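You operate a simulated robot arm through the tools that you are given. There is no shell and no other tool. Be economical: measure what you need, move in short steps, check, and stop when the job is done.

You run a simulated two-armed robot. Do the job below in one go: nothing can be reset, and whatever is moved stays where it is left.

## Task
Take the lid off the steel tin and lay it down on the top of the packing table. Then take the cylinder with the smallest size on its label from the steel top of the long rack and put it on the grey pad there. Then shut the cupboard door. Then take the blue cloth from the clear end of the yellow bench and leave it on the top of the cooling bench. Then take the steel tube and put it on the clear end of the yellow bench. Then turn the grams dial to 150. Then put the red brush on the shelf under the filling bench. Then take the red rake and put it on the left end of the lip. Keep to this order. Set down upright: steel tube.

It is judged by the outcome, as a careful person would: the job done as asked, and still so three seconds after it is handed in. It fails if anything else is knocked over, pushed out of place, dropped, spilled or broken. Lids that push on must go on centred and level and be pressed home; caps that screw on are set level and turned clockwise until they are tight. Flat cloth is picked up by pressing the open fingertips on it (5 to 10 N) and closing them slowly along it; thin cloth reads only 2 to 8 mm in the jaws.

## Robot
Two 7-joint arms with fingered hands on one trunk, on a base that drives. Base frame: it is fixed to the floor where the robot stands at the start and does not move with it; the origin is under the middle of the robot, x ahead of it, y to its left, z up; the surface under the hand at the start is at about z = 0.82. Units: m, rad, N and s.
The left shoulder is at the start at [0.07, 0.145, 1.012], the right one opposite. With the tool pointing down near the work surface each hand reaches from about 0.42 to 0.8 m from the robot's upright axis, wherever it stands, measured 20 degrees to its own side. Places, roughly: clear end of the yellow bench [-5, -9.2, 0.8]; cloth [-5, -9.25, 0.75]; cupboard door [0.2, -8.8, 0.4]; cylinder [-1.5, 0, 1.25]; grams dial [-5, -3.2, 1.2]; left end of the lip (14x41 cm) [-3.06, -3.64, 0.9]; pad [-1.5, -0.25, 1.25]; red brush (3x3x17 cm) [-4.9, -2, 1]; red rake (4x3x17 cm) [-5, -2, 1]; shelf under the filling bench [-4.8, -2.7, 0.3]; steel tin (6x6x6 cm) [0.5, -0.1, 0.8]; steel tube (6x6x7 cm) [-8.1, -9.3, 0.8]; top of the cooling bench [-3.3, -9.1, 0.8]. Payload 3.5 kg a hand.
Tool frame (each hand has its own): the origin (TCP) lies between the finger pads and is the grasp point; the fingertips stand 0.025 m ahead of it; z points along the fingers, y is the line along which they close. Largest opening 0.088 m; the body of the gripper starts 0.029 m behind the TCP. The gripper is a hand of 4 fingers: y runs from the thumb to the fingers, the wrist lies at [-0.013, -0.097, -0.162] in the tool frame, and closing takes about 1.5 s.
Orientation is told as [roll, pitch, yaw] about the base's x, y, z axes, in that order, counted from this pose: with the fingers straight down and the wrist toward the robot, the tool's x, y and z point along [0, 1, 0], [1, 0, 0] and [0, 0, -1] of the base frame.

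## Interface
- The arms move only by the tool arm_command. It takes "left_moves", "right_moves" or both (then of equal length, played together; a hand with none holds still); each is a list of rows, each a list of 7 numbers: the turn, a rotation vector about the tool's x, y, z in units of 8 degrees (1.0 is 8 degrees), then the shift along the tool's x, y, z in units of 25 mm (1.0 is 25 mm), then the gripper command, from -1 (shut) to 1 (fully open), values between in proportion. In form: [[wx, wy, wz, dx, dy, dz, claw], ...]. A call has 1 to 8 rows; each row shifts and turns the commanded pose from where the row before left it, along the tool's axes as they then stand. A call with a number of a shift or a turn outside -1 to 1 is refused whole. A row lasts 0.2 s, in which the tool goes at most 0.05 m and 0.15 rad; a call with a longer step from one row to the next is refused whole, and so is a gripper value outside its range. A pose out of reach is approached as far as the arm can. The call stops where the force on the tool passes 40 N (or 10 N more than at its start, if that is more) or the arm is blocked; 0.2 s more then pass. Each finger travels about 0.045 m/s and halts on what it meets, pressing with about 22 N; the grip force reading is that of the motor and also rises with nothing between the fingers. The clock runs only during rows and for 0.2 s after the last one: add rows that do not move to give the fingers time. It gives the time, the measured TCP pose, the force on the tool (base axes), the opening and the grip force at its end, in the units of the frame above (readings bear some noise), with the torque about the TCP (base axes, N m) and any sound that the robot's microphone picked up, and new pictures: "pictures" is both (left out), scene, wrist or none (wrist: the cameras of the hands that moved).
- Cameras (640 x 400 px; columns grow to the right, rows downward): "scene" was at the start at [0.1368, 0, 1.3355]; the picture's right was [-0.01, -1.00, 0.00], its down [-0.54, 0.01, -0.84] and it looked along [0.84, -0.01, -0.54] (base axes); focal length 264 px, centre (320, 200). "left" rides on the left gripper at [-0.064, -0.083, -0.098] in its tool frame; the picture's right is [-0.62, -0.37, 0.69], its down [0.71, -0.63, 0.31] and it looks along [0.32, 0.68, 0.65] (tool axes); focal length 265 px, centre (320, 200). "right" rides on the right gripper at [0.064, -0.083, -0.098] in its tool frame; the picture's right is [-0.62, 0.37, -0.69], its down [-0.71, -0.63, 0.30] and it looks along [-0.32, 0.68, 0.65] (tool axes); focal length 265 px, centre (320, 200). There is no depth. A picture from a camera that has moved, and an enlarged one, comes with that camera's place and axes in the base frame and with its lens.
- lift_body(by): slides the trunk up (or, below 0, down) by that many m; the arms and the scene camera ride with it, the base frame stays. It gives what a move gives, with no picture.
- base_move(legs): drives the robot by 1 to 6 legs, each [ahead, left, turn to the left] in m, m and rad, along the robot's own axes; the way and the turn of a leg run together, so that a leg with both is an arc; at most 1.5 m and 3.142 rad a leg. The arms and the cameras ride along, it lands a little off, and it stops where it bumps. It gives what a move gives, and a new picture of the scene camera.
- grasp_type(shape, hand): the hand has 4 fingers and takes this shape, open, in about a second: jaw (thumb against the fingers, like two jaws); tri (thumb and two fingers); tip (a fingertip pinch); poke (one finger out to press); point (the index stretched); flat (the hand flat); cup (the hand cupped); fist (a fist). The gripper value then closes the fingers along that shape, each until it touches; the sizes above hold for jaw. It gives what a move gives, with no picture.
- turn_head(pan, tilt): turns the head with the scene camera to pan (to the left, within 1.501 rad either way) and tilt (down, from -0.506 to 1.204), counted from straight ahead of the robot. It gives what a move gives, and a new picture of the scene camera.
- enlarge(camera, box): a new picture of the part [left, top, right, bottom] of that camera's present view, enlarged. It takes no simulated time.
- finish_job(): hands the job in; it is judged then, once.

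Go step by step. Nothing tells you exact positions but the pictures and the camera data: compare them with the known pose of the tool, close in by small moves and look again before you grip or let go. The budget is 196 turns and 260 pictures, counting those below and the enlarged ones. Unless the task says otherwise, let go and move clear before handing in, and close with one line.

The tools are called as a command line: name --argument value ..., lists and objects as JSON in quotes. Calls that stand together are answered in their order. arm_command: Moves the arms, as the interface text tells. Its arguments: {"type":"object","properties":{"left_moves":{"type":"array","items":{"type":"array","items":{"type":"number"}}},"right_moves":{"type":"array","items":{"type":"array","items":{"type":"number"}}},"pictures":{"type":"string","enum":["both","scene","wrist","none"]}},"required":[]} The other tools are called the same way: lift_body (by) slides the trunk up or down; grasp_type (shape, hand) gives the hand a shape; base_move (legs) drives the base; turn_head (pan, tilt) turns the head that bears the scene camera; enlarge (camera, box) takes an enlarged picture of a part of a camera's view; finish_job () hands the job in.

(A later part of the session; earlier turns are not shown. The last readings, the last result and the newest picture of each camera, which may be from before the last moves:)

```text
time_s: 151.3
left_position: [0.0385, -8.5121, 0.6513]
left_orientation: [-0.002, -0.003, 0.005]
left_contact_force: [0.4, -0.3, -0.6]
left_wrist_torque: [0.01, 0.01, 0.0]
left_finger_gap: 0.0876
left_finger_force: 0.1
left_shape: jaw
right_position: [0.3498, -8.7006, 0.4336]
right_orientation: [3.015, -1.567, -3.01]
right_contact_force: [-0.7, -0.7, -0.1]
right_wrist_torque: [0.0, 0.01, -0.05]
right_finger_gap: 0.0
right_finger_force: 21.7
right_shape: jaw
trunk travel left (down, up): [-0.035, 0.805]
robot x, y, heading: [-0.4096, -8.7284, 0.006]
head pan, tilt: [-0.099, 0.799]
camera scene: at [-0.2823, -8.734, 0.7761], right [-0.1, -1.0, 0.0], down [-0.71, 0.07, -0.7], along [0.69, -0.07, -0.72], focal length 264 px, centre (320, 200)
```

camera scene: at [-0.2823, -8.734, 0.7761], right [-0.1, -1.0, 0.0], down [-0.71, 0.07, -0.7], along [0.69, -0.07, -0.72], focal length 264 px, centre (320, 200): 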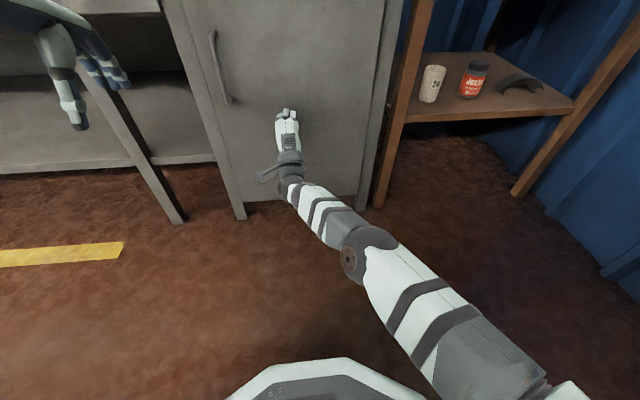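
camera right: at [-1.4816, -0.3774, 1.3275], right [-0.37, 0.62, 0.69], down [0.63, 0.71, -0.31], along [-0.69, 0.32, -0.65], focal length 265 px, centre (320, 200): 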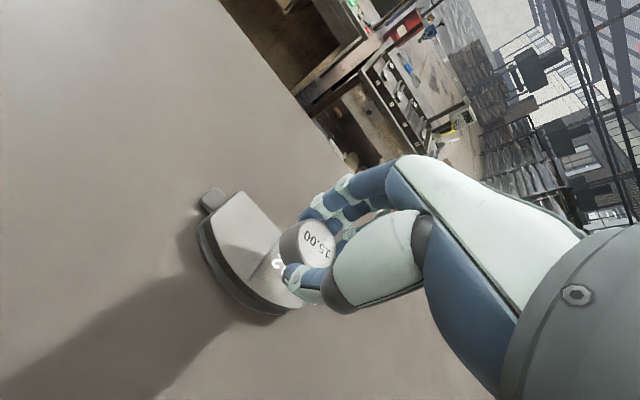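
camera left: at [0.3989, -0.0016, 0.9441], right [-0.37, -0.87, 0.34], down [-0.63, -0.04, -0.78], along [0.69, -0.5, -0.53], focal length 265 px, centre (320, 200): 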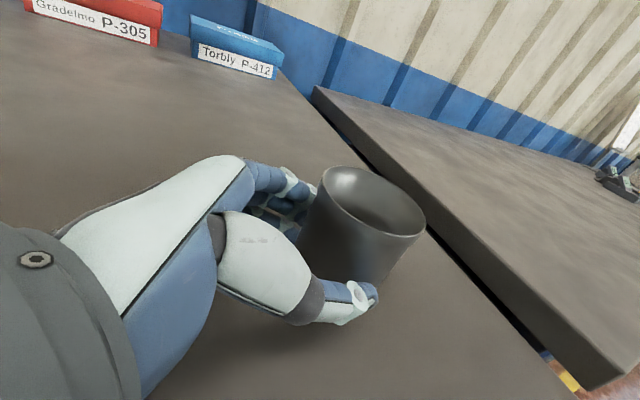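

base_move --legs '[[0.025, 0, 0]]'

enlarge --camera "scene" --box '[160, 0, 420, 220]'

```text
time_s: 152.2
left_position: [0.0513, -8.5137, 0.652]
left_orientation: [-0.001, -0.007, 0.005]
left_contact_force: [-0.4, 0.3, -0.3]
left_wrist_torque: [-0.01, 0.01, 0.0]
left_finger_gap: 0.0879
left_finger_force: 0.0
left_shape: jaw
right_position: [0.3583, -8.6994, 0.4363]
right_orientation: [2.782, -1.545, -2.778]
right_contact_force: [-11.7, -2.1, 1.3]
right_wrist_torque: [-0.01, -0.06, -0.14]
right_finger_gap: 0.0
right_finger_force: 22.1
right_shape: jaw
trunk travel left (down, up): [-0.035, 0.805]
robot x, y, heading: [-0.3962, -8.7303, 0.001]
head pan, tilt: [-0.099, 0.799]
stopped in leg 1: the force on the tool passed its limit at 128 N (the readings are from after the stop); the commanded pose is now the measured one
camera scene: at [-0.2717, -8.7344, 0.7763], right [-0.1, -1.0, 0.0], down [-0.71, 0.07, -0.7], along [0.69, -0.07, -0.72], focal length 264 px, centre (320, 200)
```

scene: 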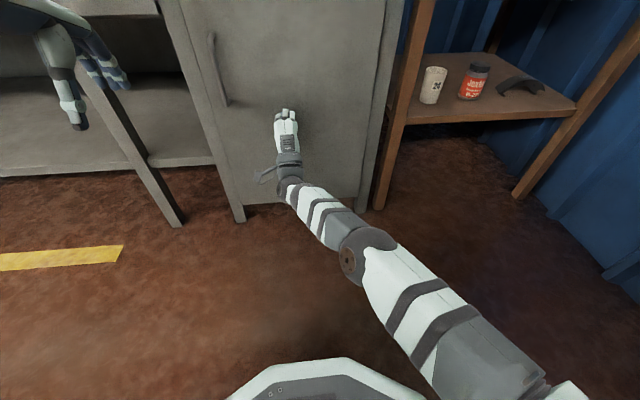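

```text
1.82 times, centred on (290, 110) of scene
camera zoom: at [-0.2717, -8.7344, 0.7763], right [-0.1, -1.0, 0.0], down [-0.71, 0.07, -0.7], along [0.69, -0.07, -0.72], focal length 481 px, centre (374, 364)
```

zoom: 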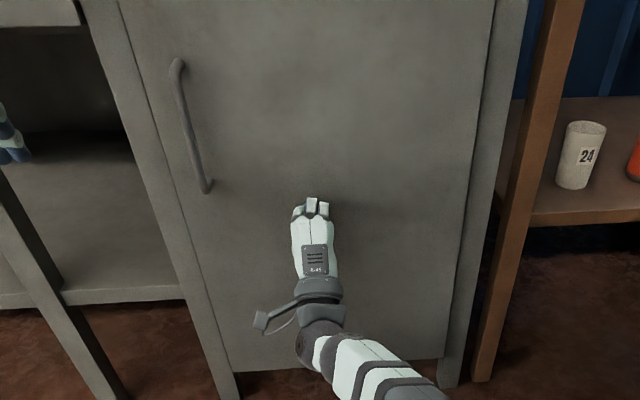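

The door met its stop and looks flush. I back off and check.

base_move --legs '[[-0.3, 0, 0]]'

lift_body --by 0.4

turn_head --pan 0 --tilt 0.65

```text
time_s: 154.2
left_position: [-0.2514, -8.5114, 0.6503]
left_orientation: [0.0, -0.002, 0.009]
left_contact_force: [-0.5, -0.2, -1.3]
left_wrist_torque: [0.04, 0.0, -0.01]
left_finger_gap: 0.0875
left_finger_force: 0.0
left_shape: jaw
right_position: [0.0562, -8.6981, 0.4338]
right_orientation: [2.757, -1.551, -2.747]
right_contact_force: [0.2, 0.4, -0.1]
right_wrist_torque: [-0.02, 0.0, 0.01]
right_finger_gap: 0.0
right_finger_force: 21.8
right_shape: jaw
trunk travel left (down, up): [-0.035, 0.805]
robot x, y, heading: [-0.697, -8.7264, 0.003]
head pan, tilt: [-0.099, 0.799]
camera scene: at [-0.5723, -8.7352, 0.7761], right [-0.09, -1.0, 0.0], down [-0.71, 0.07, -0.7], along [0.69, -0.07, -0.72], focal length 264 px, centre (320, 200)
```

scene: 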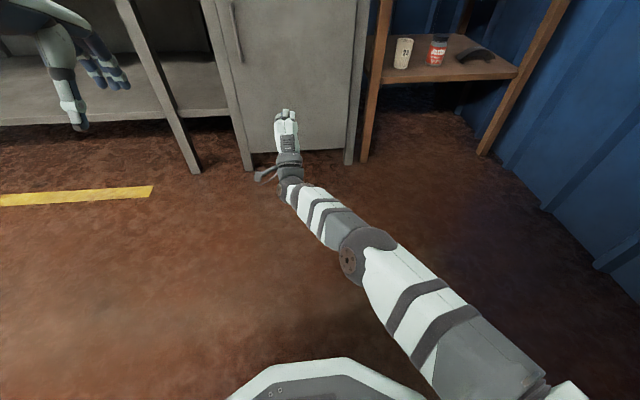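

```text
time_s: 158.0
left_position: [-0.2499, -8.5122, 1.0511]
left_orientation: [0.0, -0.004, 0.008]
left_contact_force: [-0.4, -1.4, 0.6]
left_wrist_torque: [0.01, 0.0, 0.0]
left_finger_gap: 0.0876
left_finger_force: 0.1
left_shape: jaw
right_position: [0.056, -8.6976, 0.8331]
right_orientation: [2.756, -1.552, -2.75]
right_contact_force: [-0.1, -0.6, -1.2]
right_wrist_torque: [0.03, -0.02, -0.01]
right_finger_gap: 0.0
right_finger_force: 21.9
right_shape: jaw
trunk travel left (down, up): [-0.435, 0.405]
robot x, y, heading: [-0.7034, -8.7267, 0.01]
head pan, tilt: [-0.099, 0.799]
```

```text
time_s: 158.7
left_position: [-0.251, -8.512, 1.0512]
left_orientation: [0.0, -0.002, 0.009]
left_contact_force: [0.7, -0.5, -1.3]
left_wrist_torque: [-0.02, 0.01, 0.01]
left_finger_gap: 0.0876
left_finger_force: 0.1
left_shape: jaw
right_position: [0.0567, -8.6965, 0.8338]
right_orientation: [2.756, -1.552, -2.749]
right_contact_force: [0.2, -0.5, 1.1]
right_wrist_torque: [0.0, 0.03, 0.02]
right_finger_gap: 0.0
right_finger_force: 21.8
right_shape: jaw
trunk travel left (down, up): [-0.435, 0.405]
robot x, y, heading: [-0.7012, -8.7287, 0.009]
head pan, tilt: [0.0, 0.649]
camera scene: at [-0.5658, -8.7271, 1.1886], right [0.01, -1.0, 0.0], down [-0.61, 0.0, -0.8], along [0.8, 0.0, -0.61], focal length 264 px, centre (320, 200)
```

scene: 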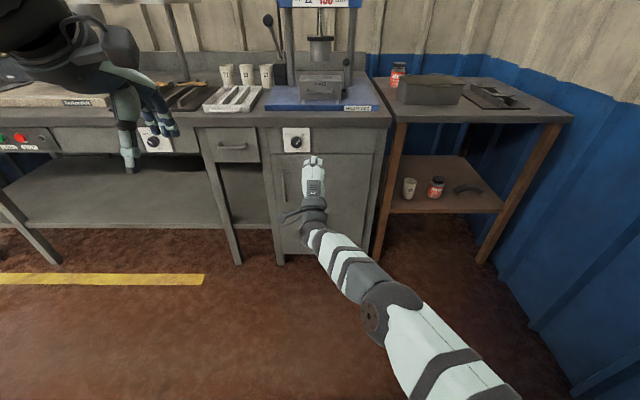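

The cupboard is shut. I restore the right hand to pointing down, and look toward the west for the route to the yellow bench.

arm_command --right_moves '[[0, 0, 0, -0.8, 1, -1, 1], [0, 0, 0, -0.8, 1, -1, 1], [0, 0, 0, -0.8, 1, -1, 1], [0, 0, 0, -0.8, 1, -1, 1], [0, 0, 0, -0.8, 1, -1, 1], [0, 0, 0, -0.8, 1, -1, 1], [0, 0, 0, -0.8, 1, 0, 1], [0, 0, 0, -0.8, 1, 0, 1]]' --pictures "none"

arm_command --right_moves '[[1, 0, 0, 0, 0, 0, 1], [1, 0, 0, 0, 0, 0, 1], [1, 0, 0, 0, 0, 0, 1], [1, 0, 0, 0, 0, 0, 1], [1, 0, 0, 0, 0, 0, 1], [1, 0, 0, 0, 0, 0, 1]]' --pictures "none"

arm_command --right_moves '[[1, 0, 0, 0, 0, 0, 1], [1, 0, 0, 0, 0, 0, 1], [1, 0, 0, 0, 0, 0, 1], [1, 0, 0, 0, 0, 0, 1], [1, 0, 0, 0, 0, 0, 1], [0.15, 0, 0, 0, 0, 0, 1]]' --pictures "none"

base_move --legs '[[0, 1.25, 0], [0, 0, 3.1]]'

```text
time_s: 160.5
left_position: [-0.2514, -8.5122, 1.0507]
left_orientation: [0.001, -0.004, 0.009]
left_contact_force: [0.1, 0.6, -0.3]
left_wrist_torque: [-0.01, 0.0, 0.02]
left_finger_gap: 0.0877
left_finger_force: 0.1
left_shape: jaw
right_position: [-0.0965, -8.8593, 1.0315]
right_orientation: [2.761, -1.55, -2.755]
right_contact_force: [0.0, -0.3, 0.1]
right_wrist_torque: [-0.02, 0.01, 0.0]
right_finger_gap: 0.0874
right_finger_force: 0.1
right_shape: jaw
trunk travel left (down, up): [-0.435, 0.405]
robot x, y, heading: [-0.6998, -8.7297, 0.009]
head pan, tilt: [0.0, 0.649]
```

```text
time_s: 161.9
left_position: [-0.2503, -8.5116, 1.0491]
left_orientation: [-0.002, -0.003, 0.009]
left_contact_force: [-0.4, 0.1, -0.2]
left_wrist_torque: [-0.01, -0.02, -0.01]
left_finger_gap: 0.0881
left_finger_force: 0.1
left_shape: jaw
right_position: [-0.0949, -8.8597, 1.0294]
right_orientation: [0.011, -0.75, 0.0]
right_contact_force: [-0.2, -0.1, -0.1]
right_wrist_torque: [0.01, 0.0, 0.0]
right_finger_gap: 0.0873
right_finger_force: 0.1
right_shape: jaw
trunk travel left (down, up): [-0.435, 0.405]
robot x, y, heading: [-0.7027, -8.7289, 0.009]
head pan, tilt: [0.0, 0.649]
```

```text
time_s: 163.3
left_position: [-0.25, -8.5123, 1.051]
left_orientation: [-0.001, -0.003, 0.01]
left_contact_force: [0.6, 0.0, 0.5]
left_wrist_torque: [0.0, -0.02, -0.01]
left_finger_gap: 0.0877
left_finger_force: 0.2
left_shape: jaw
right_position: [-0.0968, -8.8609, 1.0298]
right_orientation: [0.007, -0.031, 0.009]
right_contact_force: [0.2, 0.1, -0.3]
right_wrist_torque: [0.03, -0.03, -0.01]
right_finger_gap: 0.0877
right_finger_force: 0.2
right_shape: jaw
trunk travel left (down, up): [-0.435, 0.405]
robot x, y, heading: [-0.6973, -8.7294, 0.007]
head pan, tilt: [0.0, 0.649]
```

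```text
time_s: 176.8
left_position: [-1.1641, -7.7076, 1.0502]
left_orientation: [-0.001, -0.004, 3.116]
left_contact_force: [0.1, 0.2, 0.3]
left_wrist_torque: [-0.02, 0.02, 0.01]
left_finger_gap: 0.0878
left_finger_force: 0.0
left_shape: jaw
right_position: [-1.3069, -7.3538, 1.0298]
right_orientation: [0.005, -0.033, 3.117]
right_contact_force: [0.0, 0.5, 0.1]
right_wrist_torque: [-0.06, 0.01, 0.01]
right_finger_gap: 0.0879
right_finger_force: 0.1
right_shape: jaw
trunk travel left (down, up): [-0.435, 0.405]
robot x, y, heading: [-0.7084, -7.501, 3.119]
head pan, tilt: [0.0, 0.649]
camera scene: at [-0.8475, -7.5004, 1.1887], right [0.03, 1.0, 0.0], down [0.6, -0.02, -0.8], along [-0.8, 0.02, -0.6], focal length 264 px, centre (320, 200)
```

scene: 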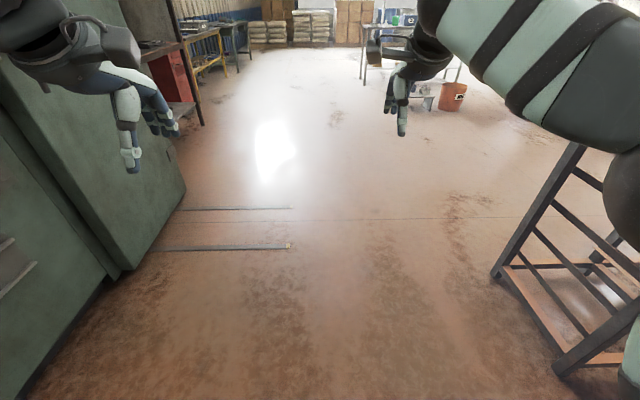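

The way west is open. I raise my gaze.

turn_head --pan 0.1 --tilt 0.2

enlarge --camera "scene" --box '[120, 80, 480, 300]'

```text
time_s: 177.7
left_position: [-1.1651, -7.7073, 1.0516]
left_orientation: [0.0, -0.004, 3.118]
left_contact_force: [0.0, -0.2, 0.2]
left_wrist_torque: [0.0, -0.03, 0.0]
left_finger_gap: 0.088
left_finger_force: 0.1
left_shape: jaw
right_position: [-1.308, -7.3538, 1.0299]
right_orientation: [0.009, -0.033, 3.117]
right_contact_force: [0.8, 0.8, 0.6]
right_wrist_torque: [-0.01, -0.04, 0.03]
right_finger_gap: 0.0877
right_finger_force: 0.1
right_shape: jaw
trunk travel left (down, up): [-0.435, 0.405]
robot x, y, heading: [-0.7059, -7.5059, 3.114]
head pan, tilt: [0.099, 0.201]
camera scene: at [-0.8537, -7.5094, 1.2296], right [-0.07, 1.0, 0.0], down [0.2, 0.01, -0.98], along [-0.98, -0.07, -0.2], focal length 264 px, centre (320, 200)
```

scene: 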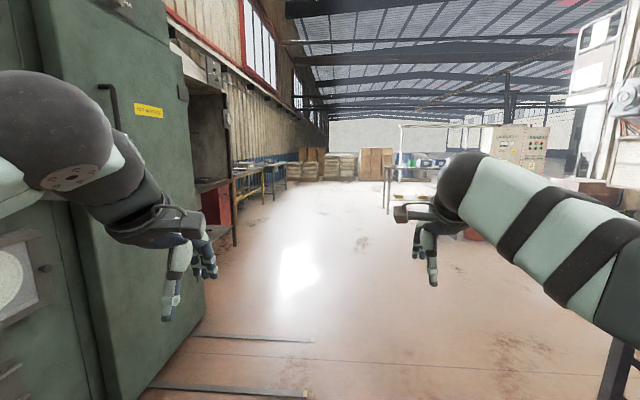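

```text
1.78 times, centred on (300, 190) of scene
camera zoom: at [-0.8537, -7.5094, 1.2296], right [-0.07, 1.0, 0.0], down [0.2, 0.01, -0.98], along [-0.98, -0.07, -0.2], focal length 470 px, centre (356, 218)
```

zoom: 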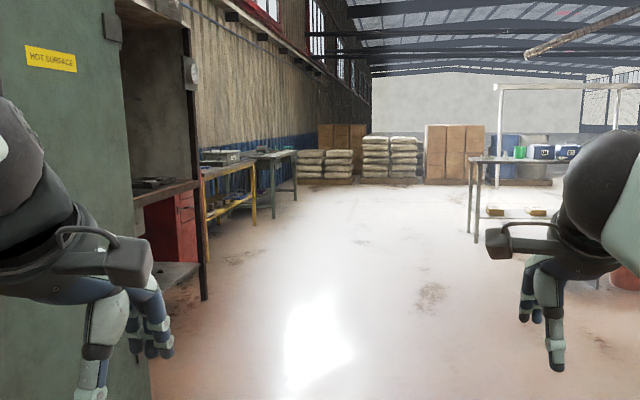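

The benches stand along the south wall; I drive west to the yellow bench's clear end around x = -5.

base_move --legs '[[0, 0.15, 0.027], [1.45, 0, 0], [1.45, 0, 0], [1.4, 0, 0], [0, 0, 1.571]]'

```text
time_s: 187.1
left_position: [-2.5787, -7.9058, 1.051]
left_orientation: [-0.001, -0.004, -2.99]
left_contact_force: [-0.5, 0.5, 0.2]
left_wrist_torque: [-0.02, 0.01, -0.01]
left_finger_gap: 0.0878
left_finger_force: 0.0
left_shape: jaw
right_position: [-2.7821, -7.5821, 1.0305]
right_orientation: [0.007, -0.033, -2.992]
right_contact_force: [-0.2, -0.1, 0.8]
right_wrist_torque: [-0.03, 0.02, -0.01]
right_finger_gap: 0.0876
right_finger_force: 0.1
right_shape: jaw
trunk travel left (down, up): [-0.435, 0.405]
robot x, y, heading: [-2.1641, -7.6222, -2.99]
head pan, tilt: [0.099, 0.201]
stopped in leg 3: the robot was blocked; the commanded pose is now the measured one
camera scene: at [-2.3069, -7.6561, 1.2297], right [-0.25, 0.97, 0.0], down [0.19, 0.05, -0.98], along [-0.95, -0.24, -0.2], focal length 264 px, centre (320, 200)
```

scene: 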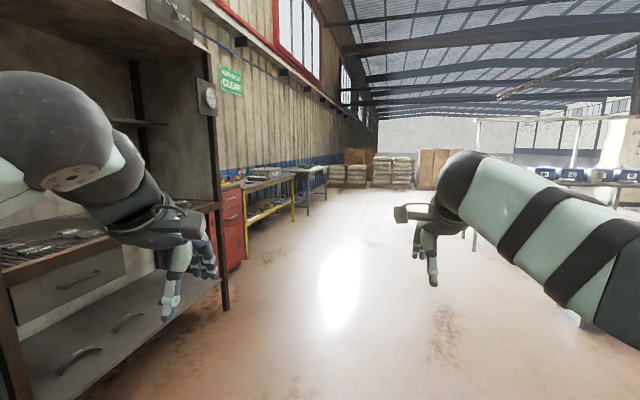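

Something blocked the base; the robot yawed left, so I look to both sides for what it touches.

turn_head --pan 1.2 --tilt 0.6

turn_head --pan -1.0 --tilt 0.7

turn_head --pan 0 --tilt 1.1

```text
time_s: 188.4
left_position: [-2.5784, -7.9051, 1.0497]
left_orientation: [-0.001, -0.004, -2.989]
left_contact_force: [-0.4, 0.1, -0.5]
left_wrist_torque: [-0.01, 0.01, -0.01]
left_finger_gap: 0.088
left_finger_force: 0.1
left_shape: jaw
right_position: [-2.7822, -7.5826, 1.0295]
right_orientation: [0.006, -0.034, -2.992]
right_contact_force: [0.4, 0.6, -0.2]
right_wrist_torque: [0.0, 0.0, -0.01]
right_finger_gap: 0.0879
right_finger_force: 0.1
right_shape: jaw
trunk travel left (down, up): [-0.435, 0.405]
robot x, y, heading: [-2.165, -7.6256, -2.99]
head pan, tilt: [1.201, 0.6]
camera scene: at [-2.236, -7.7192, 1.193], right [-0.98, 0.22, 0.0], down [0.12, 0.55, -0.83], along [-0.18, -0.81, -0.56], focal length 264 px, centre (320, 200)
```

scene: 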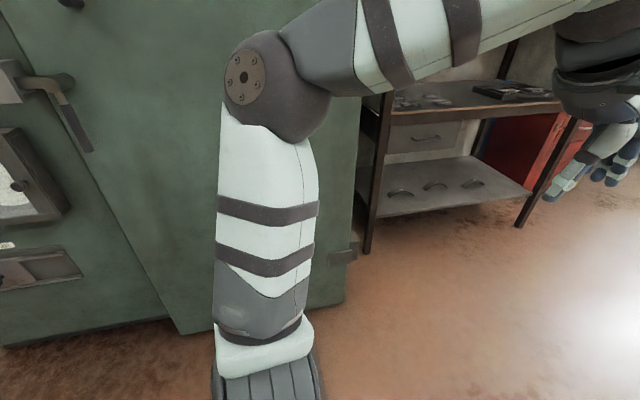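

```text
time_s: 190.5
left_position: [-2.5792, -7.9038, 1.0508]
left_orientation: [0.0, -0.005, -2.99]
left_contact_force: [0.4, -0.2, 0.8]
left_wrist_torque: [0.03, -0.01, -0.01]
left_finger_gap: 0.0876
left_finger_force: 0.1
left_shape: jaw
right_position: [-2.7812, -7.5834, 1.0298]
right_orientation: [0.008, -0.034, -2.992]
right_contact_force: [-0.3, 0.0, 0.9]
right_wrist_torque: [-0.02, 0.02, -0.03]
right_finger_gap: 0.088
right_finger_force: 0.1
right_shape: jaw
trunk travel left (down, up): [-0.435, 0.405]
robot x, y, heading: [-2.1654, -7.6263, -2.991]
head pan, tilt: [-1.0, 0.7]
camera scene: at [-2.2726, -7.569, 1.1843], right [0.75, 0.66, 0.0], down [0.42, -0.48, -0.76], along [-0.5, 0.58, -0.64], focal length 264 px, centre (320, 200)
```

scene: 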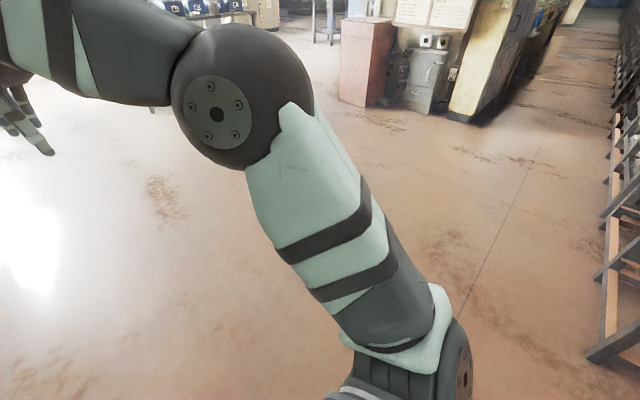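

```text
time_s: 191.8
left_position: [-2.5791, -7.9053, 1.0519]
left_orientation: [0.0, -0.003, -2.989]
left_contact_force: [0.3, -0.8, -0.4]
left_wrist_torque: [-0.02, -0.02, 0.01]
left_finger_gap: 0.0876
left_finger_force: 0.1
left_shape: jaw
right_position: [-2.781, -7.5822, 1.0293]
right_orientation: [0.006, -0.034, -2.99]
right_contact_force: [0.0, 0.0, 0.8]
right_wrist_torque: [0.01, 0.03, 0.02]
right_finger_gap: 0.0878
right_finger_force: 0.0
right_shape: jaw
trunk travel left (down, up): [-0.435, 0.405]
robot x, y, heading: [-2.1659, -7.6266, -2.992]
head pan, tilt: [0.0, 1.1]
camera scene: at [-2.279, -7.6422, 1.1544], right [-0.15, 0.99, 0.0], down [0.88, 0.13, -0.45], along [-0.45, -0.07, -0.89], focal length 264 px, centre (320, 200)
```

scene: 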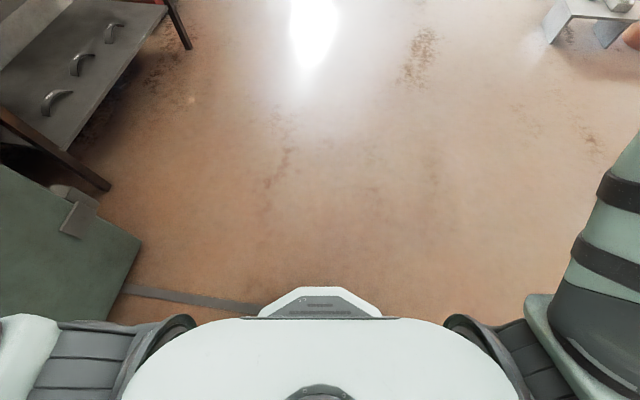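

My left elbow met the furnace. I step right (north) 0.4 m, straighten, and go on.

turn_head --pan 0.3 --tilt 0.4

base_move --legs '[[0, -0.4, 0], [0, 0, -0.15]]'

```text
time_s: 192.9
left_position: [-2.5782, -7.906, 1.0505]
left_orientation: [0.0, -0.005, -2.991]
left_contact_force: [-1.0, -0.3, 0.1]
left_wrist_torque: [-0.04, 0.01, -0.02]
left_finger_gap: 0.0878
left_finger_force: 0.1
left_shape: jaw
right_position: [-2.7805, -7.583, 1.0285]
right_orientation: [0.007, -0.033, -2.992]
right_contact_force: [-0.5, 0.1, 0.0]
right_wrist_torque: [-0.02, 0.01, 0.03]
right_finger_gap: 0.088
right_finger_force: 0.1
right_shape: jaw
trunk travel left (down, up): [-0.435, 0.405]
robot x, y, heading: [-2.1635, -7.6315, -2.992]
head pan, tilt: [0.3, 0.4]
camera scene: at [-2.3, -7.673, 1.2111], right [-0.43, 0.9, 0.0], down [0.35, 0.17, -0.92], along [-0.83, -0.4, -0.39], focal length 264 px, centre (320, 200)
```

scene: 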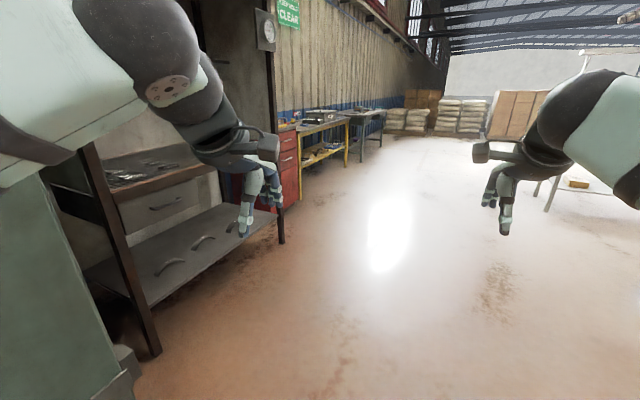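

```text
time_s: 196.0
left_position: [-2.6743, -7.4541, 1.0508]
left_orientation: [-0.001, -0.004, -3.133]
left_contact_force: [0.1, 0.4, -0.2]
left_wrist_torque: [0.01, -0.01, -0.02]
left_finger_gap: 0.0878
left_finger_force: 0.0
left_shape: jaw
right_position: [-2.8277, -7.1049, 1.0306]
right_orientation: [0.007, -0.032, -3.136]
right_contact_force: [-0.3, 0.9, -0.2]
right_wrist_torque: [0.0, 0.0, 0.01]
right_finger_gap: 0.0877
right_finger_force: 0.0
right_shape: jaw
trunk travel left (down, up): [-0.435, 0.405]
robot x, y, heading: [-2.2216, -7.2375, -3.14]
head pan, tilt: [0.3, 0.4]
camera scene: at [-2.3648, -7.2641, 1.2112], right [-0.3, 0.95, 0.0], down [0.37, 0.12, -0.92], along [-0.88, -0.28, -0.39], focal length 264 px, centre (320, 200)
```

scene: 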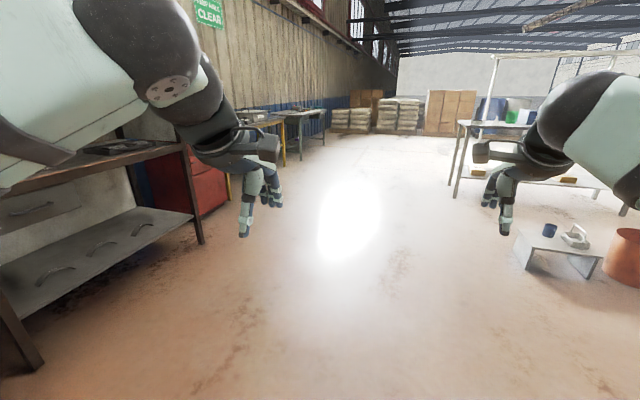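

base_move --legs '[[1.4, 0.1, 0], [1.4, 0.0, 0], [0, 0, 1.57]]'

```text
time_s: 213.3
left_position: [-4.8085, -7.7609, 1.0508]
left_orientation: [0.0, -0.004, -1.591]
left_contact_force: [0.6, -0.7, 0.2]
left_wrist_torque: [0.03, 0.0, 0.02]
left_finger_gap: 0.0879
left_finger_force: 0.2
left_shape: jaw
right_position: [-5.1607, -7.905, 1.0292]
right_orientation: [0.007, -0.033, -1.593]
right_contact_force: [-0.8, -0.7, 0.1]
right_wrist_torque: [0.02, -0.03, -0.07]
right_finger_gap: 0.0879
right_finger_force: 0.0
right_shape: jaw
trunk travel left (down, up): [-0.435, 0.405]
robot x, y, heading: [-5.0145, -7.304, -1.596]
head pan, tilt: [0.3, 0.4]
camera scene: at [-4.9906, -7.4431, 1.2112], right [-0.96, -0.27, 0.0], down [-0.11, 0.37, -0.92], along [0.25, -0.89, -0.39], focal length 264 px, centre (320, 200)
```

scene: 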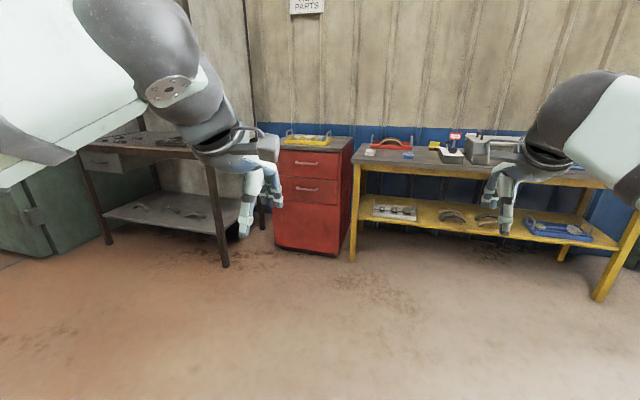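

The yellow bench is ahead. I come 0.8 m closer and look down on it.

base_move --legs '[[0.8, 0, 0.025]]'

turn_head --pan 0 --tilt 0.55

```text
time_s: 217.6
left_position: [-4.82, -8.5666, 1.0503]
left_orientation: [-0.001, -0.003, -1.582]
left_contact_force: [0.3, -0.6, 0.0]
left_wrist_torque: [0.04, -0.01, 0.02]
left_finger_gap: 0.088
left_finger_force: 0.0
left_shape: jaw
right_position: [-5.1716, -8.715, 1.0292]
right_orientation: [0.007, -0.033, -1.584]
right_contact_force: [0.4, 0.1, -0.3]
right_wrist_torque: [-0.01, 0.0, 0.04]
right_finger_gap: 0.0878
right_finger_force: 0.0
right_shape: jaw
trunk travel left (down, up): [-0.435, 0.405]
robot x, y, heading: [-5.0273, -8.1134, -1.59]
head pan, tilt: [0.3, 0.4]
camera scene: at [-5.0052, -8.25, 1.2111], right [-0.96, -0.28, 0.0], down [-0.11, 0.37, -0.92], along [0.26, -0.88, -0.39], focal length 264 px, centre (320, 200)
```

scene: 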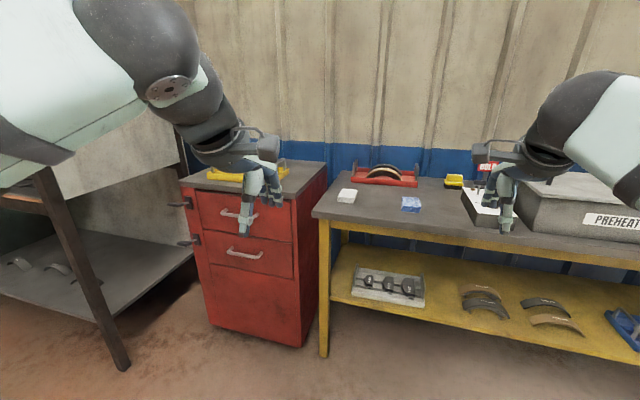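

```text
time_s: 218.4
left_position: [-4.8206, -8.5663, 1.0498]
left_orientation: [0.0, -0.004, -1.582]
left_contact_force: [-0.4, 0.7, 0.1]
left_wrist_torque: [0.01, -0.02, 0.04]
left_finger_gap: 0.088
left_finger_force: 0.1
left_shape: jaw
right_position: [-5.1733, -8.7131, 1.0299]
right_orientation: [0.008, -0.033, -1.585]
right_contact_force: [0.2, -0.4, -0.7]
right_wrist_torque: [0.02, 0.0, 0.01]
right_finger_gap: 0.0874
right_finger_force: 0.1
right_shape: jaw
trunk travel left (down, up): [-0.435, 0.405]
robot x, y, heading: [-5.0276, -8.1107, -1.585]
head pan, tilt: [0.0, 0.55]
camera scene: at [-5.0325, -8.2506, 1.1975], right [-1.0, 0.01, 0.0], down [0.01, 0.52, -0.85], along [-0.01, -0.85, -0.52], focal length 264 px, centre (320, 200)
```

scene: 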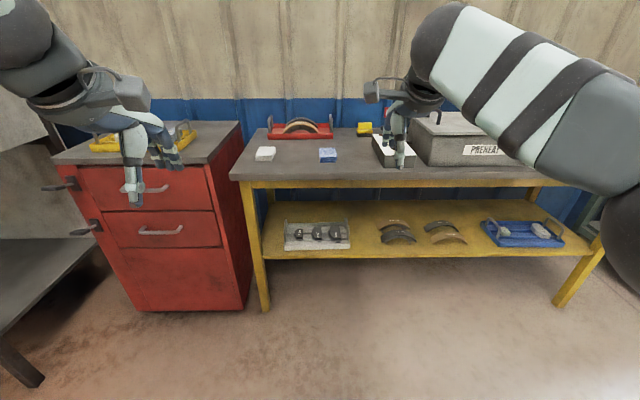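

enlarge --camera "scene" --box '[230, 110, 430, 200]'

enlarge --camera "scene" --box '[310, 140, 350, 170]'

```text
3.20 times, centred on (330, 155) of scene
camera zoom: at [-5.0325, -8.2506, 1.1975], right [-1.0, 0.01, 0.0], down [0.01, 0.52, -0.85], along [-0.01, -0.85, -0.52], focal length 846 px, centre (288, 344)
```

zoom: 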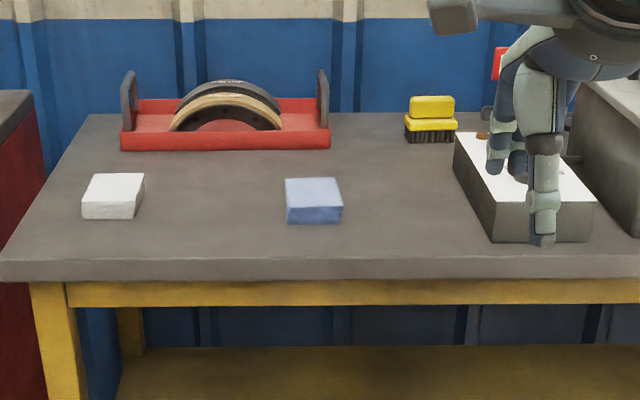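

```text
13.33 times, centred on (330, 155) of scene
camera zoom: at [-5.0325, -8.2506, 1.1975], right [-1.0, 0.01, 0.0], down [0.01, 0.52, -0.85], along [-0.01, -0.85, -0.52], focal length 3526 px, centre (187, 800)
```

zoom: 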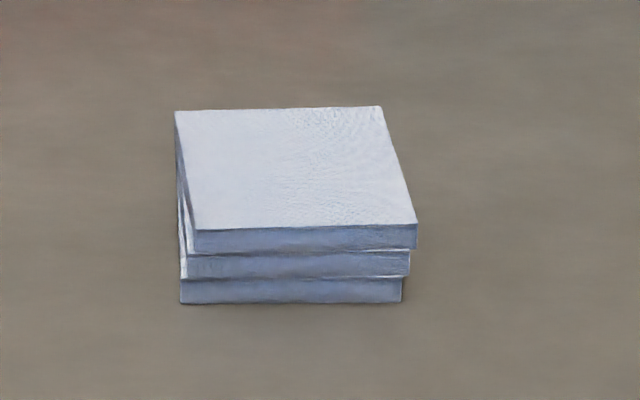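

The blue cloth is folded into a block of about 6×7 cm, 2–2.5 cm high, at [-5.075, -9.24]. I raise the trunk to the normal height and drive 0.5 m up to the bench.

lift_body --by 0.14

base_move --legs '[[0.5, 0, 0.015]]'

turn_head --pan 0 --tilt 0.8

```text
time_s: 220.1
left_position: [-4.8205, -8.566, 1.1907]
left_orientation: [0.001, -0.004, -1.583]
left_contact_force: [-0.5, 0.4, -0.1]
left_wrist_torque: [0.02, -0.01, 0.01]
left_finger_gap: 0.0878
left_finger_force: 0.0
left_shape: jaw
right_position: [-5.1729, -8.7137, 1.1696]
right_orientation: [0.008, -0.034, -1.586]
right_contact_force: [0.3, 0.6, -0.5]
right_wrist_torque: [-0.01, -0.03, -0.02]
right_finger_gap: 0.0879
right_finger_force: 0.0
right_shape: jaw
trunk travel left (down, up): [-0.575, 0.265]
robot x, y, heading: [-5.026, -8.1124, -1.587]
head pan, tilt: [0.0, 0.55]
```

```text
time_s: 223.0
left_position: [-4.8077, -9.0573, 1.1922]
left_orientation: [-0.002, -0.004, -1.555]
left_contact_force: [0.3, -0.6, -0.4]
left_wrist_torque: [0.03, 0.0, -0.03]
left_finger_gap: 0.0881
left_finger_force: 0.1
left_shape: jaw
right_position: [-5.155, -9.2133, 1.1707]
right_orientation: [0.007, -0.032, -1.558]
right_contact_force: [0.1, 0.4, 0.5]
right_wrist_torque: [0.0, -0.02, -0.04]
right_finger_gap: 0.0875
right_finger_force: 0.1
right_shape: jaw
trunk travel left (down, up): [-0.575, 0.265]
robot x, y, heading: [-5.025, -8.6093, -1.56]
head pan, tilt: [0.0, 0.55]
camera scene: at [-5.0293, -8.7469, 1.3375], right [-1.0, -0.01, 0.0], down [-0.01, 0.52, -0.85], along [0.01, -0.85, -0.52], focal length 264 px, centre (320, 200)
```

scene: 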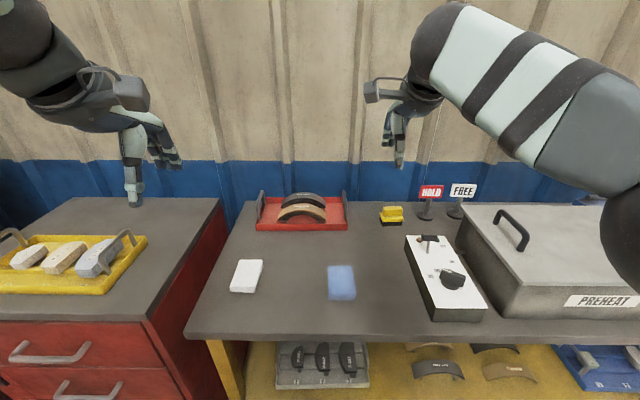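

```text
time_s: 223.8
left_position: [-4.8092, -9.0554, 1.1904]
left_orientation: [-0.001, -0.003, -1.555]
left_contact_force: [-0.1, -0.6, 0.0]
left_wrist_torque: [0.0, 0.01, 0.0]
left_finger_gap: 0.088
left_finger_force: 0.0
left_shape: jaw
right_position: [-5.1553, -9.2129, 1.1702]
right_orientation: [0.007, -0.033, -1.557]
right_contact_force: [-0.9, 0.0, 1.0]
right_wrist_torque: [0.0, -0.03, 0.01]
right_finger_gap: 0.0879
right_finger_force: 0.0
right_shape: jaw
trunk travel left (down, up): [-0.575, 0.265]
robot x, y, heading: [-5.0289, -8.6098, -1.559]
head pan, tilt: [0.0, 0.799]
camera scene: at [-5.0294, -8.7382, 1.3161], right [-1.0, -0.01, 0.0], down [-0.01, 0.72, -0.7], along [0.01, -0.7, -0.72], focal length 264 px, centre (320, 200)
```

scene: 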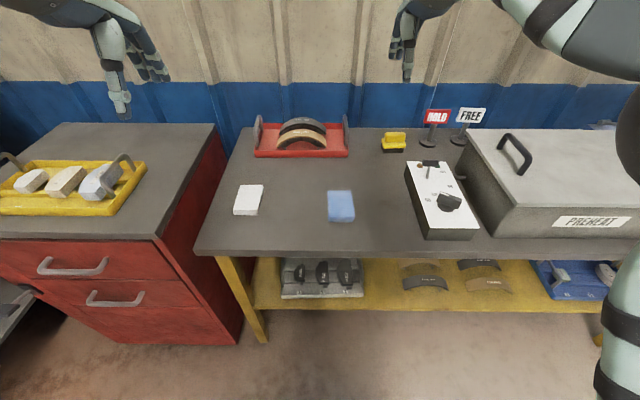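

Cloth top centre ≈ [-5.077, -9.185, 0.832]. I bring the right hand above it and turn it 90° so it closes across the width.

arm_command --right_moves '[[0.24, 0, 0, 0.446, -0.16, 0.9, 1], [0, 0, -1, 0, 0, 0, 1], [0, 0, -1, 0, 0, 0, 1], [0, 0, -1, 0, 0, 0, 1], [0, 0, -1, 0, 0, 0, 1], [0, 0, -1, 0, 0, 0, 1], [0, 0, -1, 0, 0, 0, 1], [0, 0, -1, 0, 0, 0, 1]]' --pictures "none"

arm_command --right_moves '[[0, 0, -1, 0, 0, 0, 1], [0, 0, -1, 0, 0, 0, 1], [0, 0, -1, 0, 0, 0, 1], [0, 0, -1, 0, 0, 0, 1], [0, 0, -0.25, 0, 0.9, 0.9, 1], [0, 0, 0, 0, 0.9, 0.9, 1], [0, 0, 0, -0.1, 0.8, 0.9, 1], [0, 0, 0, 0, 0, 0, 1]]'

```text
time_s: 225.6
left_position: [-4.8086, -9.0573, 1.1903]
left_orientation: [0.0, -0.002, -1.553]
left_contact_force: [0.7, 0.3, -0.5]
left_wrist_torque: [0.03, 0.02, -0.02]
left_finger_gap: 0.0876
left_finger_force: 0.0
left_shape: jaw
right_position: [-5.1445, -9.21, 1.1466]
right_orientation: [0.006, -0.005, -0.577]
right_contact_force: [0.7, 0.4, 0.1]
right_wrist_torque: [-0.01, 0.01, 0.03]
right_finger_gap: 0.0877
right_finger_force: 0.1
right_shape: jaw
trunk travel left (down, up): [-0.575, 0.265]
robot x, y, heading: [-5.03, -8.606, -1.558]
head pan, tilt: [0.0, 0.799]
```

```text
time_s: 226.2
left_position: [-4.8064, -9.0572, 1.1898]
left_orientation: [-0.001, -0.001, -1.555]
left_contact_force: [0.4, -0.1, 0.1]
left_wrist_torque: [-0.01, 0.0, 0.02]
left_finger_gap: 0.0874
left_finger_force: 0.0
left_shape: jaw
right_position: [-5.1402, -9.2191, 1.1485]
right_orientation: [-0.004, -0.028, -0.373]
right_contact_force: [40.8, -10.1, -15.5]
right_wrist_torque: [-0.42, 3.27, -3.39]
right_finger_gap: 0.088
right_finger_force: 0.0
right_shape: jaw
right hand out of reach, approached as far as the arm can: row 3
trunk travel left (down, up): [-0.575, 0.265]
robot x, y, heading: [-5.0259, -8.6089, -1.559]
head pan, tilt: [0.0, 0.799]
stopped in row 3 (right hand): the force on the tool passed its limit at 295 N (the readings are from after the stop); the commanded pose is now the measured one
camera scene: at [-5.0282, -8.7396, 1.3159], right [-1.0, -0.01, 0.0], down [-0.01, 0.72, -0.7], along [0.01, -0.7, -0.72], focal length 264 px, centre (320, 200)
camera right: at [-5.1964, -9.127, 1.2465], right [0.1, -0.7, 0.71], down [-0.84, -0.44, -0.32], along [0.53, -0.56, -0.63], focal length 265 px, centre (320, 200)
```

scene: 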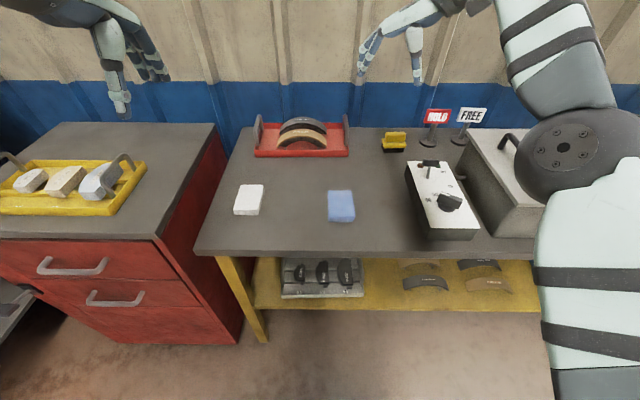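
right: 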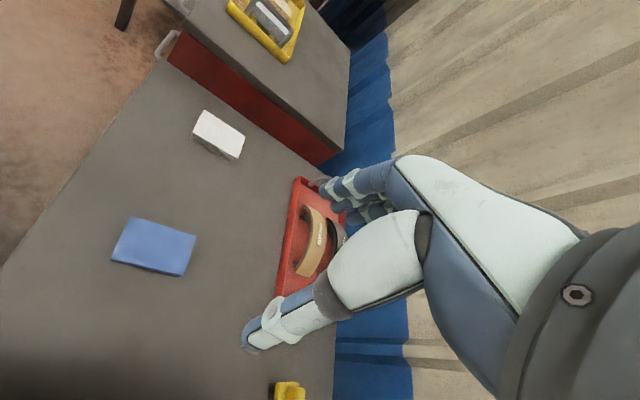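

Something on the arm hit at that twist (the elbow flares). Nothing looks moved. I twist back the way I came, and will try the opposite twist instead.

arm_command --right_moves '[[0, 0, 1, 0, 0, -0.3, 1], [0, 0, 1, 0, 0, -0.3, 1], [0, 0, 1, 0, 0, -0.3, 1], [0, 0, 1, 0, 0, -0.3, 1], [0, 0, 1, 0, 0, -0.3, 1], [0, 0, 1, 0, 0, 0, 1], [0, 0, 1, 0, 0, 0, 1], [0, 0, 1, 0, 0, 0, 1]]' --pictures "scene"

arm_command --right_moves '[[0, 0, 1, 0.3, -0.3, 0, 1], [0, 0, 1, 0.3, -0.3, 0, 1], [0, 0, 1, 0.3, -0.3, 0, 1], [0, 0, 1, 0, 0, 0, 1], [0, 0, 1, 0, 0, 0, 1], [0, 0, 1, 0, 0, 0, 1]]' --pictures "scene"

```text
time_s: 228.0
left_position: [-4.8081, -9.0568, 1.1913]
left_orientation: [-0.001, -0.003, -1.555]
left_contact_force: [-0.3, 0.4, 0.7]
left_wrist_torque: [0.04, 0.0, 0.03]
left_finger_gap: 0.0881
left_finger_force: 0.1
left_shape: jaw
right_position: [-5.143, -9.2169, 1.1873]
right_orientation: [0.021, -0.018, -1.488]
right_contact_force: [0.7, -0.7, 0.4]
right_wrist_torque: [-0.03, 0.03, 0.02]
right_finger_gap: 0.0878
right_finger_force: 0.1
right_shape: jaw
trunk travel left (down, up): [-0.575, 0.265]
robot x, y, heading: [-5.0311, -8.6072, -1.555]
head pan, tilt: [0.0, 0.799]
camera scene: at [-5.0285, -8.7379, 1.3161], right [-1.0, -0.01, 0.0], down [-0.01, 0.72, -0.7], along [0.01, -0.7, -0.72], focal length 264 px, centre (320, 200)
```

scene: 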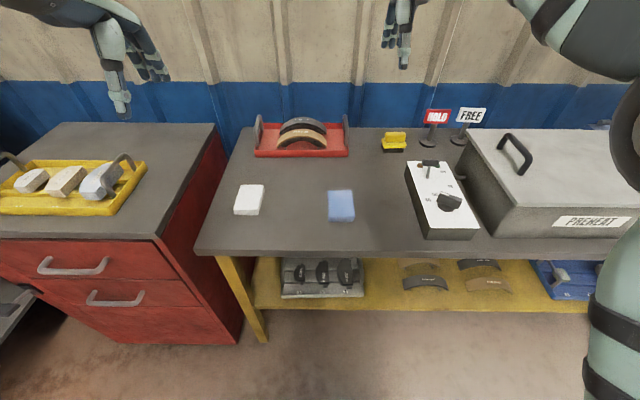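

```text
time_s: 229.6
left_position: [-4.8067, -9.0562, 1.1905]
left_orientation: [0.001, -0.006, -1.553]
left_contact_force: [0.1, -0.9, -0.2]
left_wrist_torque: [0.01, 0.02, -0.02]
left_finger_gap: 0.0878
left_finger_force: 0.1
left_shape: jaw
right_position: [-5.1435, -9.1949, 1.2047]
right_orientation: [0.086, 0.027, -2.35]
right_contact_force: [0.2, -0.2, -0.1]
right_wrist_torque: [0.02, 0.01, 0.01]
right_finger_gap: 0.0879
right_finger_force: 0.2
right_shape: jaw
trunk travel left (down, up): [-0.575, 0.265]
robot x, y, heading: [-5.0278, -8.6052, -1.557]
head pan, tilt: [0.0, 0.799]
stopped in row 6 (right hand): the arm was blocked; the commanded pose is now the measured one
camera scene: at [-5.029, -8.7377, 1.3161], right [-1.0, -0.01, 0.0], down [-0.01, 0.72, -0.7], along [0.01, -0.7, -0.72], focal length 264 px, centre (320, 200)
```

scene: 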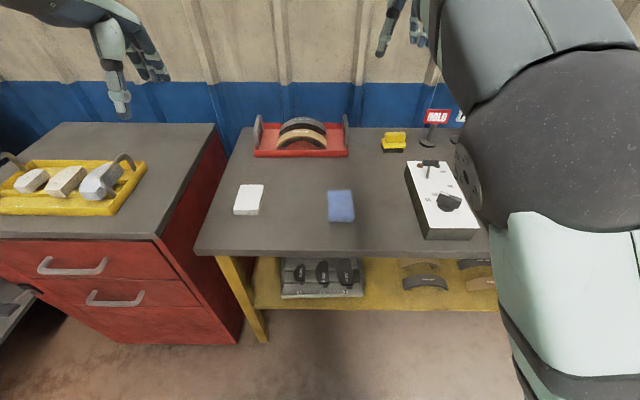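

The right arm cannot twist far enough here. I'll use the left hand with the robot turned 35° right instead. First I restore the right hand and back away a little.

arm_command --right_moves '[[0, 0, -1, 0, 0, 0, 1], [0, 0, -1, 0, 0, 0, 1], [0, 0, -1, 0, 0, 0, 1], [0, 0, -1, 0, 0, 0, 1], [0, 0, -1, 0, 0, 0, 1], [0, 0, -0.6, 0, 0, 0, 1], [-0.19, -0.62, 0, 0, 0, 0, 1], [0, 0, 0, -0.6, -1, 0, 1]]' --pictures "none"

arm_command --right_moves '[[0, 0, 0, -0.6, -1, 0, 1], [0, 0, 0, -0.6, -1, 0, 1], [0, 0, 0, -0.6, -1, 0, 1], [0, 0, 0, 0, -1, 0, 1]]' --pictures "none"

base_move --legs '[[-0.15, 0, 0], [0, 0.1, -0.62]]'

```text
time_s: 231.4
left_position: [-4.8097, -9.0553, 1.1918]
left_orientation: [0.002, -0.006, -1.555]
left_contact_force: [-0.1, 0.3, -0.1]
left_wrist_torque: [-0.02, 0.02, -0.01]
left_finger_gap: 0.0877
left_finger_force: 0.0
left_shape: jaw
right_position: [-5.1597, -9.1679, 1.202]
right_orientation: [-0.012, -0.065, -1.566]
right_contact_force: [-1.0, 0.0, 0.3]
right_wrist_torque: [0.02, -0.03, -0.01]
right_finger_gap: 0.0878
right_finger_force: 0.1
right_shape: jaw
trunk travel left (down, up): [-0.575, 0.265]
robot x, y, heading: [-5.027, -8.6105, -1.559]
head pan, tilt: [0.0, 0.799]
```

```text
time_s: 232.4
left_position: [-4.8085, -9.0561, 1.1911]
left_orientation: [0.001, -0.004, -1.555]
left_contact_force: [-0.7, -0.2, -0.1]
left_wrist_torque: [0.01, 0.04, 0.0]
left_finger_gap: 0.0878
left_finger_force: 0.1
left_shape: jaw
right_position: [-5.2102, -9.0808, 1.2103]
right_orientation: [0.002, -0.062, -1.568]
right_contact_force: [0.1, 0.1, -0.3]
right_wrist_torque: [0.01, -0.03, 0.01]
right_finger_gap: 0.0878
right_finger_force: 0.0
right_shape: jaw
right hand out of reach, approached as far as the arm can: row 4
trunk travel left (down, up): [-0.575, 0.265]
robot x, y, heading: [-5.0285, -8.6074, -1.562]
head pan, tilt: [0.0, 0.799]
```

```text
time_s: 235.5
left_position: [-5.0167, -8.9789, 1.1912]
left_orientation: [-0.001, -0.004, -2.176]
left_contact_force: [-0.7, -0.1, -0.2]
left_wrist_torque: [-0.01, -0.02, 0.0]
left_finger_gap: 0.0881
left_finger_force: 0.0
left_shape: jaw
right_position: [-5.3588, -8.7642, 1.21]
right_orientation: [0.002, -0.059, -2.187]
right_contact_force: [0.1, -1.0, -0.8]
right_wrist_torque: [0.03, -0.02, 0.01]
right_finger_gap: 0.0879
right_finger_force: 0.0
right_shape: jaw
trunk travel left (down, up): [-0.575, 0.265]
robot x, y, heading: [-4.9337, -8.4825, -2.176]
head pan, tilt: [0.0, 0.799]
camera scene: at [-5.0121, -8.5922, 1.3161], right [-0.82, 0.57, 0.0], down [0.41, 0.59, -0.7], along [-0.4, -0.57, -0.72], focal length 264 px, centre (320, 200)
```

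scene: 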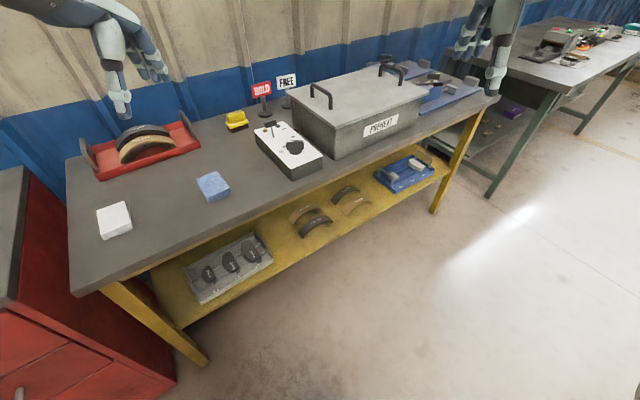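

Now the left hand: I shift the base a little, then twist the left hand about 55° so that it closes along x.

base_move --legs '[[0.088, 0.083, 0]]'

arm_command --left_moves '[[0, 0, 1, 0, 0.5, 0, 1], [0, 0, 1, 0, 0.5, 0, 1], [0, 0, 1, 0, 0.5, 0, 1], [0, 0, 1, 0, 0.5, 0, 1], [0, 0, 1, 0, 0, 0, 1], [0, 0, 1, 0, 0, 0, 1], [0, 0, 0.9, 0, 0, 0, 1], [0, 0, 0, 0, 0, 0, 1]]'

```text
time_s: 236.7
left_position: [-4.9967, -9.098, 1.1913]
left_orientation: [0.0, -0.005, -2.176]
left_contact_force: [-0.8, 0.2, -0.4]
left_wrist_torque: [-0.01, -0.01, 0.0]
left_finger_gap: 0.0878
left_finger_force: 0.1
left_shape: jaw
right_position: [-5.3401, -8.8837, 1.2104]
right_orientation: [0.004, -0.058, -2.189]
right_contact_force: [-0.3, 0.0, -0.2]
right_wrist_torque: [0.02, -0.02, 0.0]
right_finger_gap: 0.0879
right_finger_force: 0.0
right_shape: jaw
trunk travel left (down, up): [-0.575, 0.265]
robot x, y, heading: [-4.9128, -8.6082, -2.18]
head pan, tilt: [0.0, 0.799]
camera scene: at [-4.9932, -8.7117, 1.3162], right [-0.82, 0.57, 0.0], down [0.41, 0.59, -0.7], along [-0.4, -0.57, -0.72], focal length 264 px, centre (320, 200)
```

scene: 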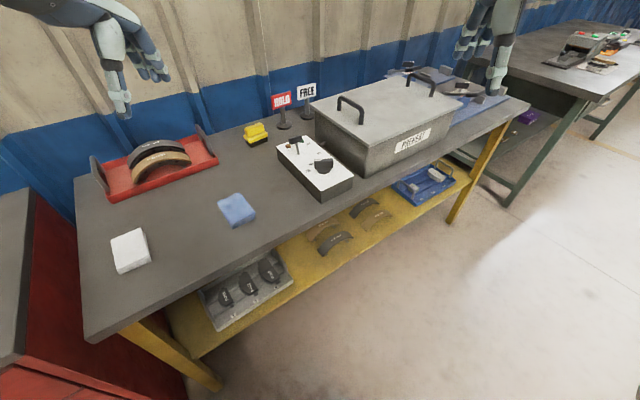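

```text
time_s: 238.5
left_position: [-5.0338, -9.1329, 1.1905]
left_orientation: [0.003, -0.001, -3.142]
left_contact_force: [0.1, 1.3, 0.4]
left_wrist_torque: [0.05, 0.02, -0.01]
left_finger_gap: 0.0877
left_finger_force: 0.1
left_shape: jaw
right_position: [-5.3406, -8.8838, 1.2114]
right_orientation: [0.005, -0.061, -2.19]
right_contact_force: [0.0, 0.3, -0.1]
right_wrist_torque: [-0.02, 0.0, -0.01]
right_finger_gap: 0.088
right_finger_force: 0.1
right_shape: jaw
trunk travel left (down, up): [-0.575, 0.265]
robot x, y, heading: [-4.9174, -8.6063, -2.178]
head pan, tilt: [0.0, 0.799]
camera scene: at [-4.9928, -8.7124, 1.3161], right [-0.82, 0.57, 0.0], down [0.41, 0.59, -0.7], along [-0.4, -0.57, -0.72], focal length 264 px, centre (320, 200)
camera left: at [-4.9496, -9.0683, 1.2895], right [0.37, 0.62, -0.7], down [0.63, -0.71, -0.3], along [-0.68, -0.33, -0.65], focal length 265 px, centre (320, 200)
```

scene: 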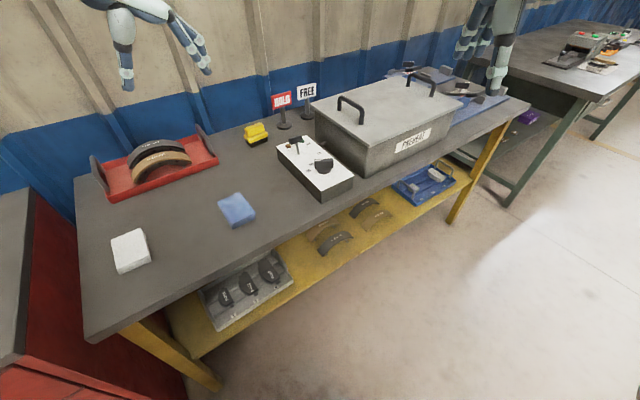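
left: 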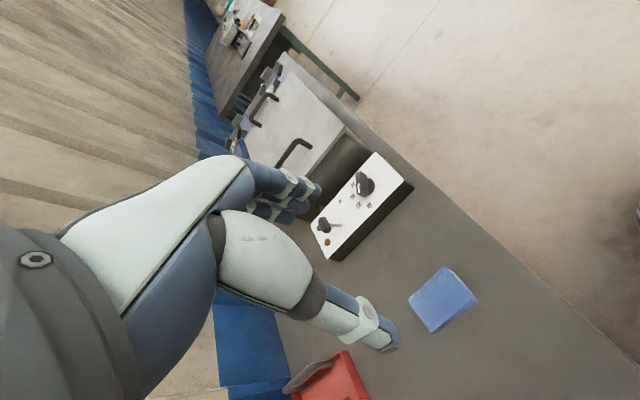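

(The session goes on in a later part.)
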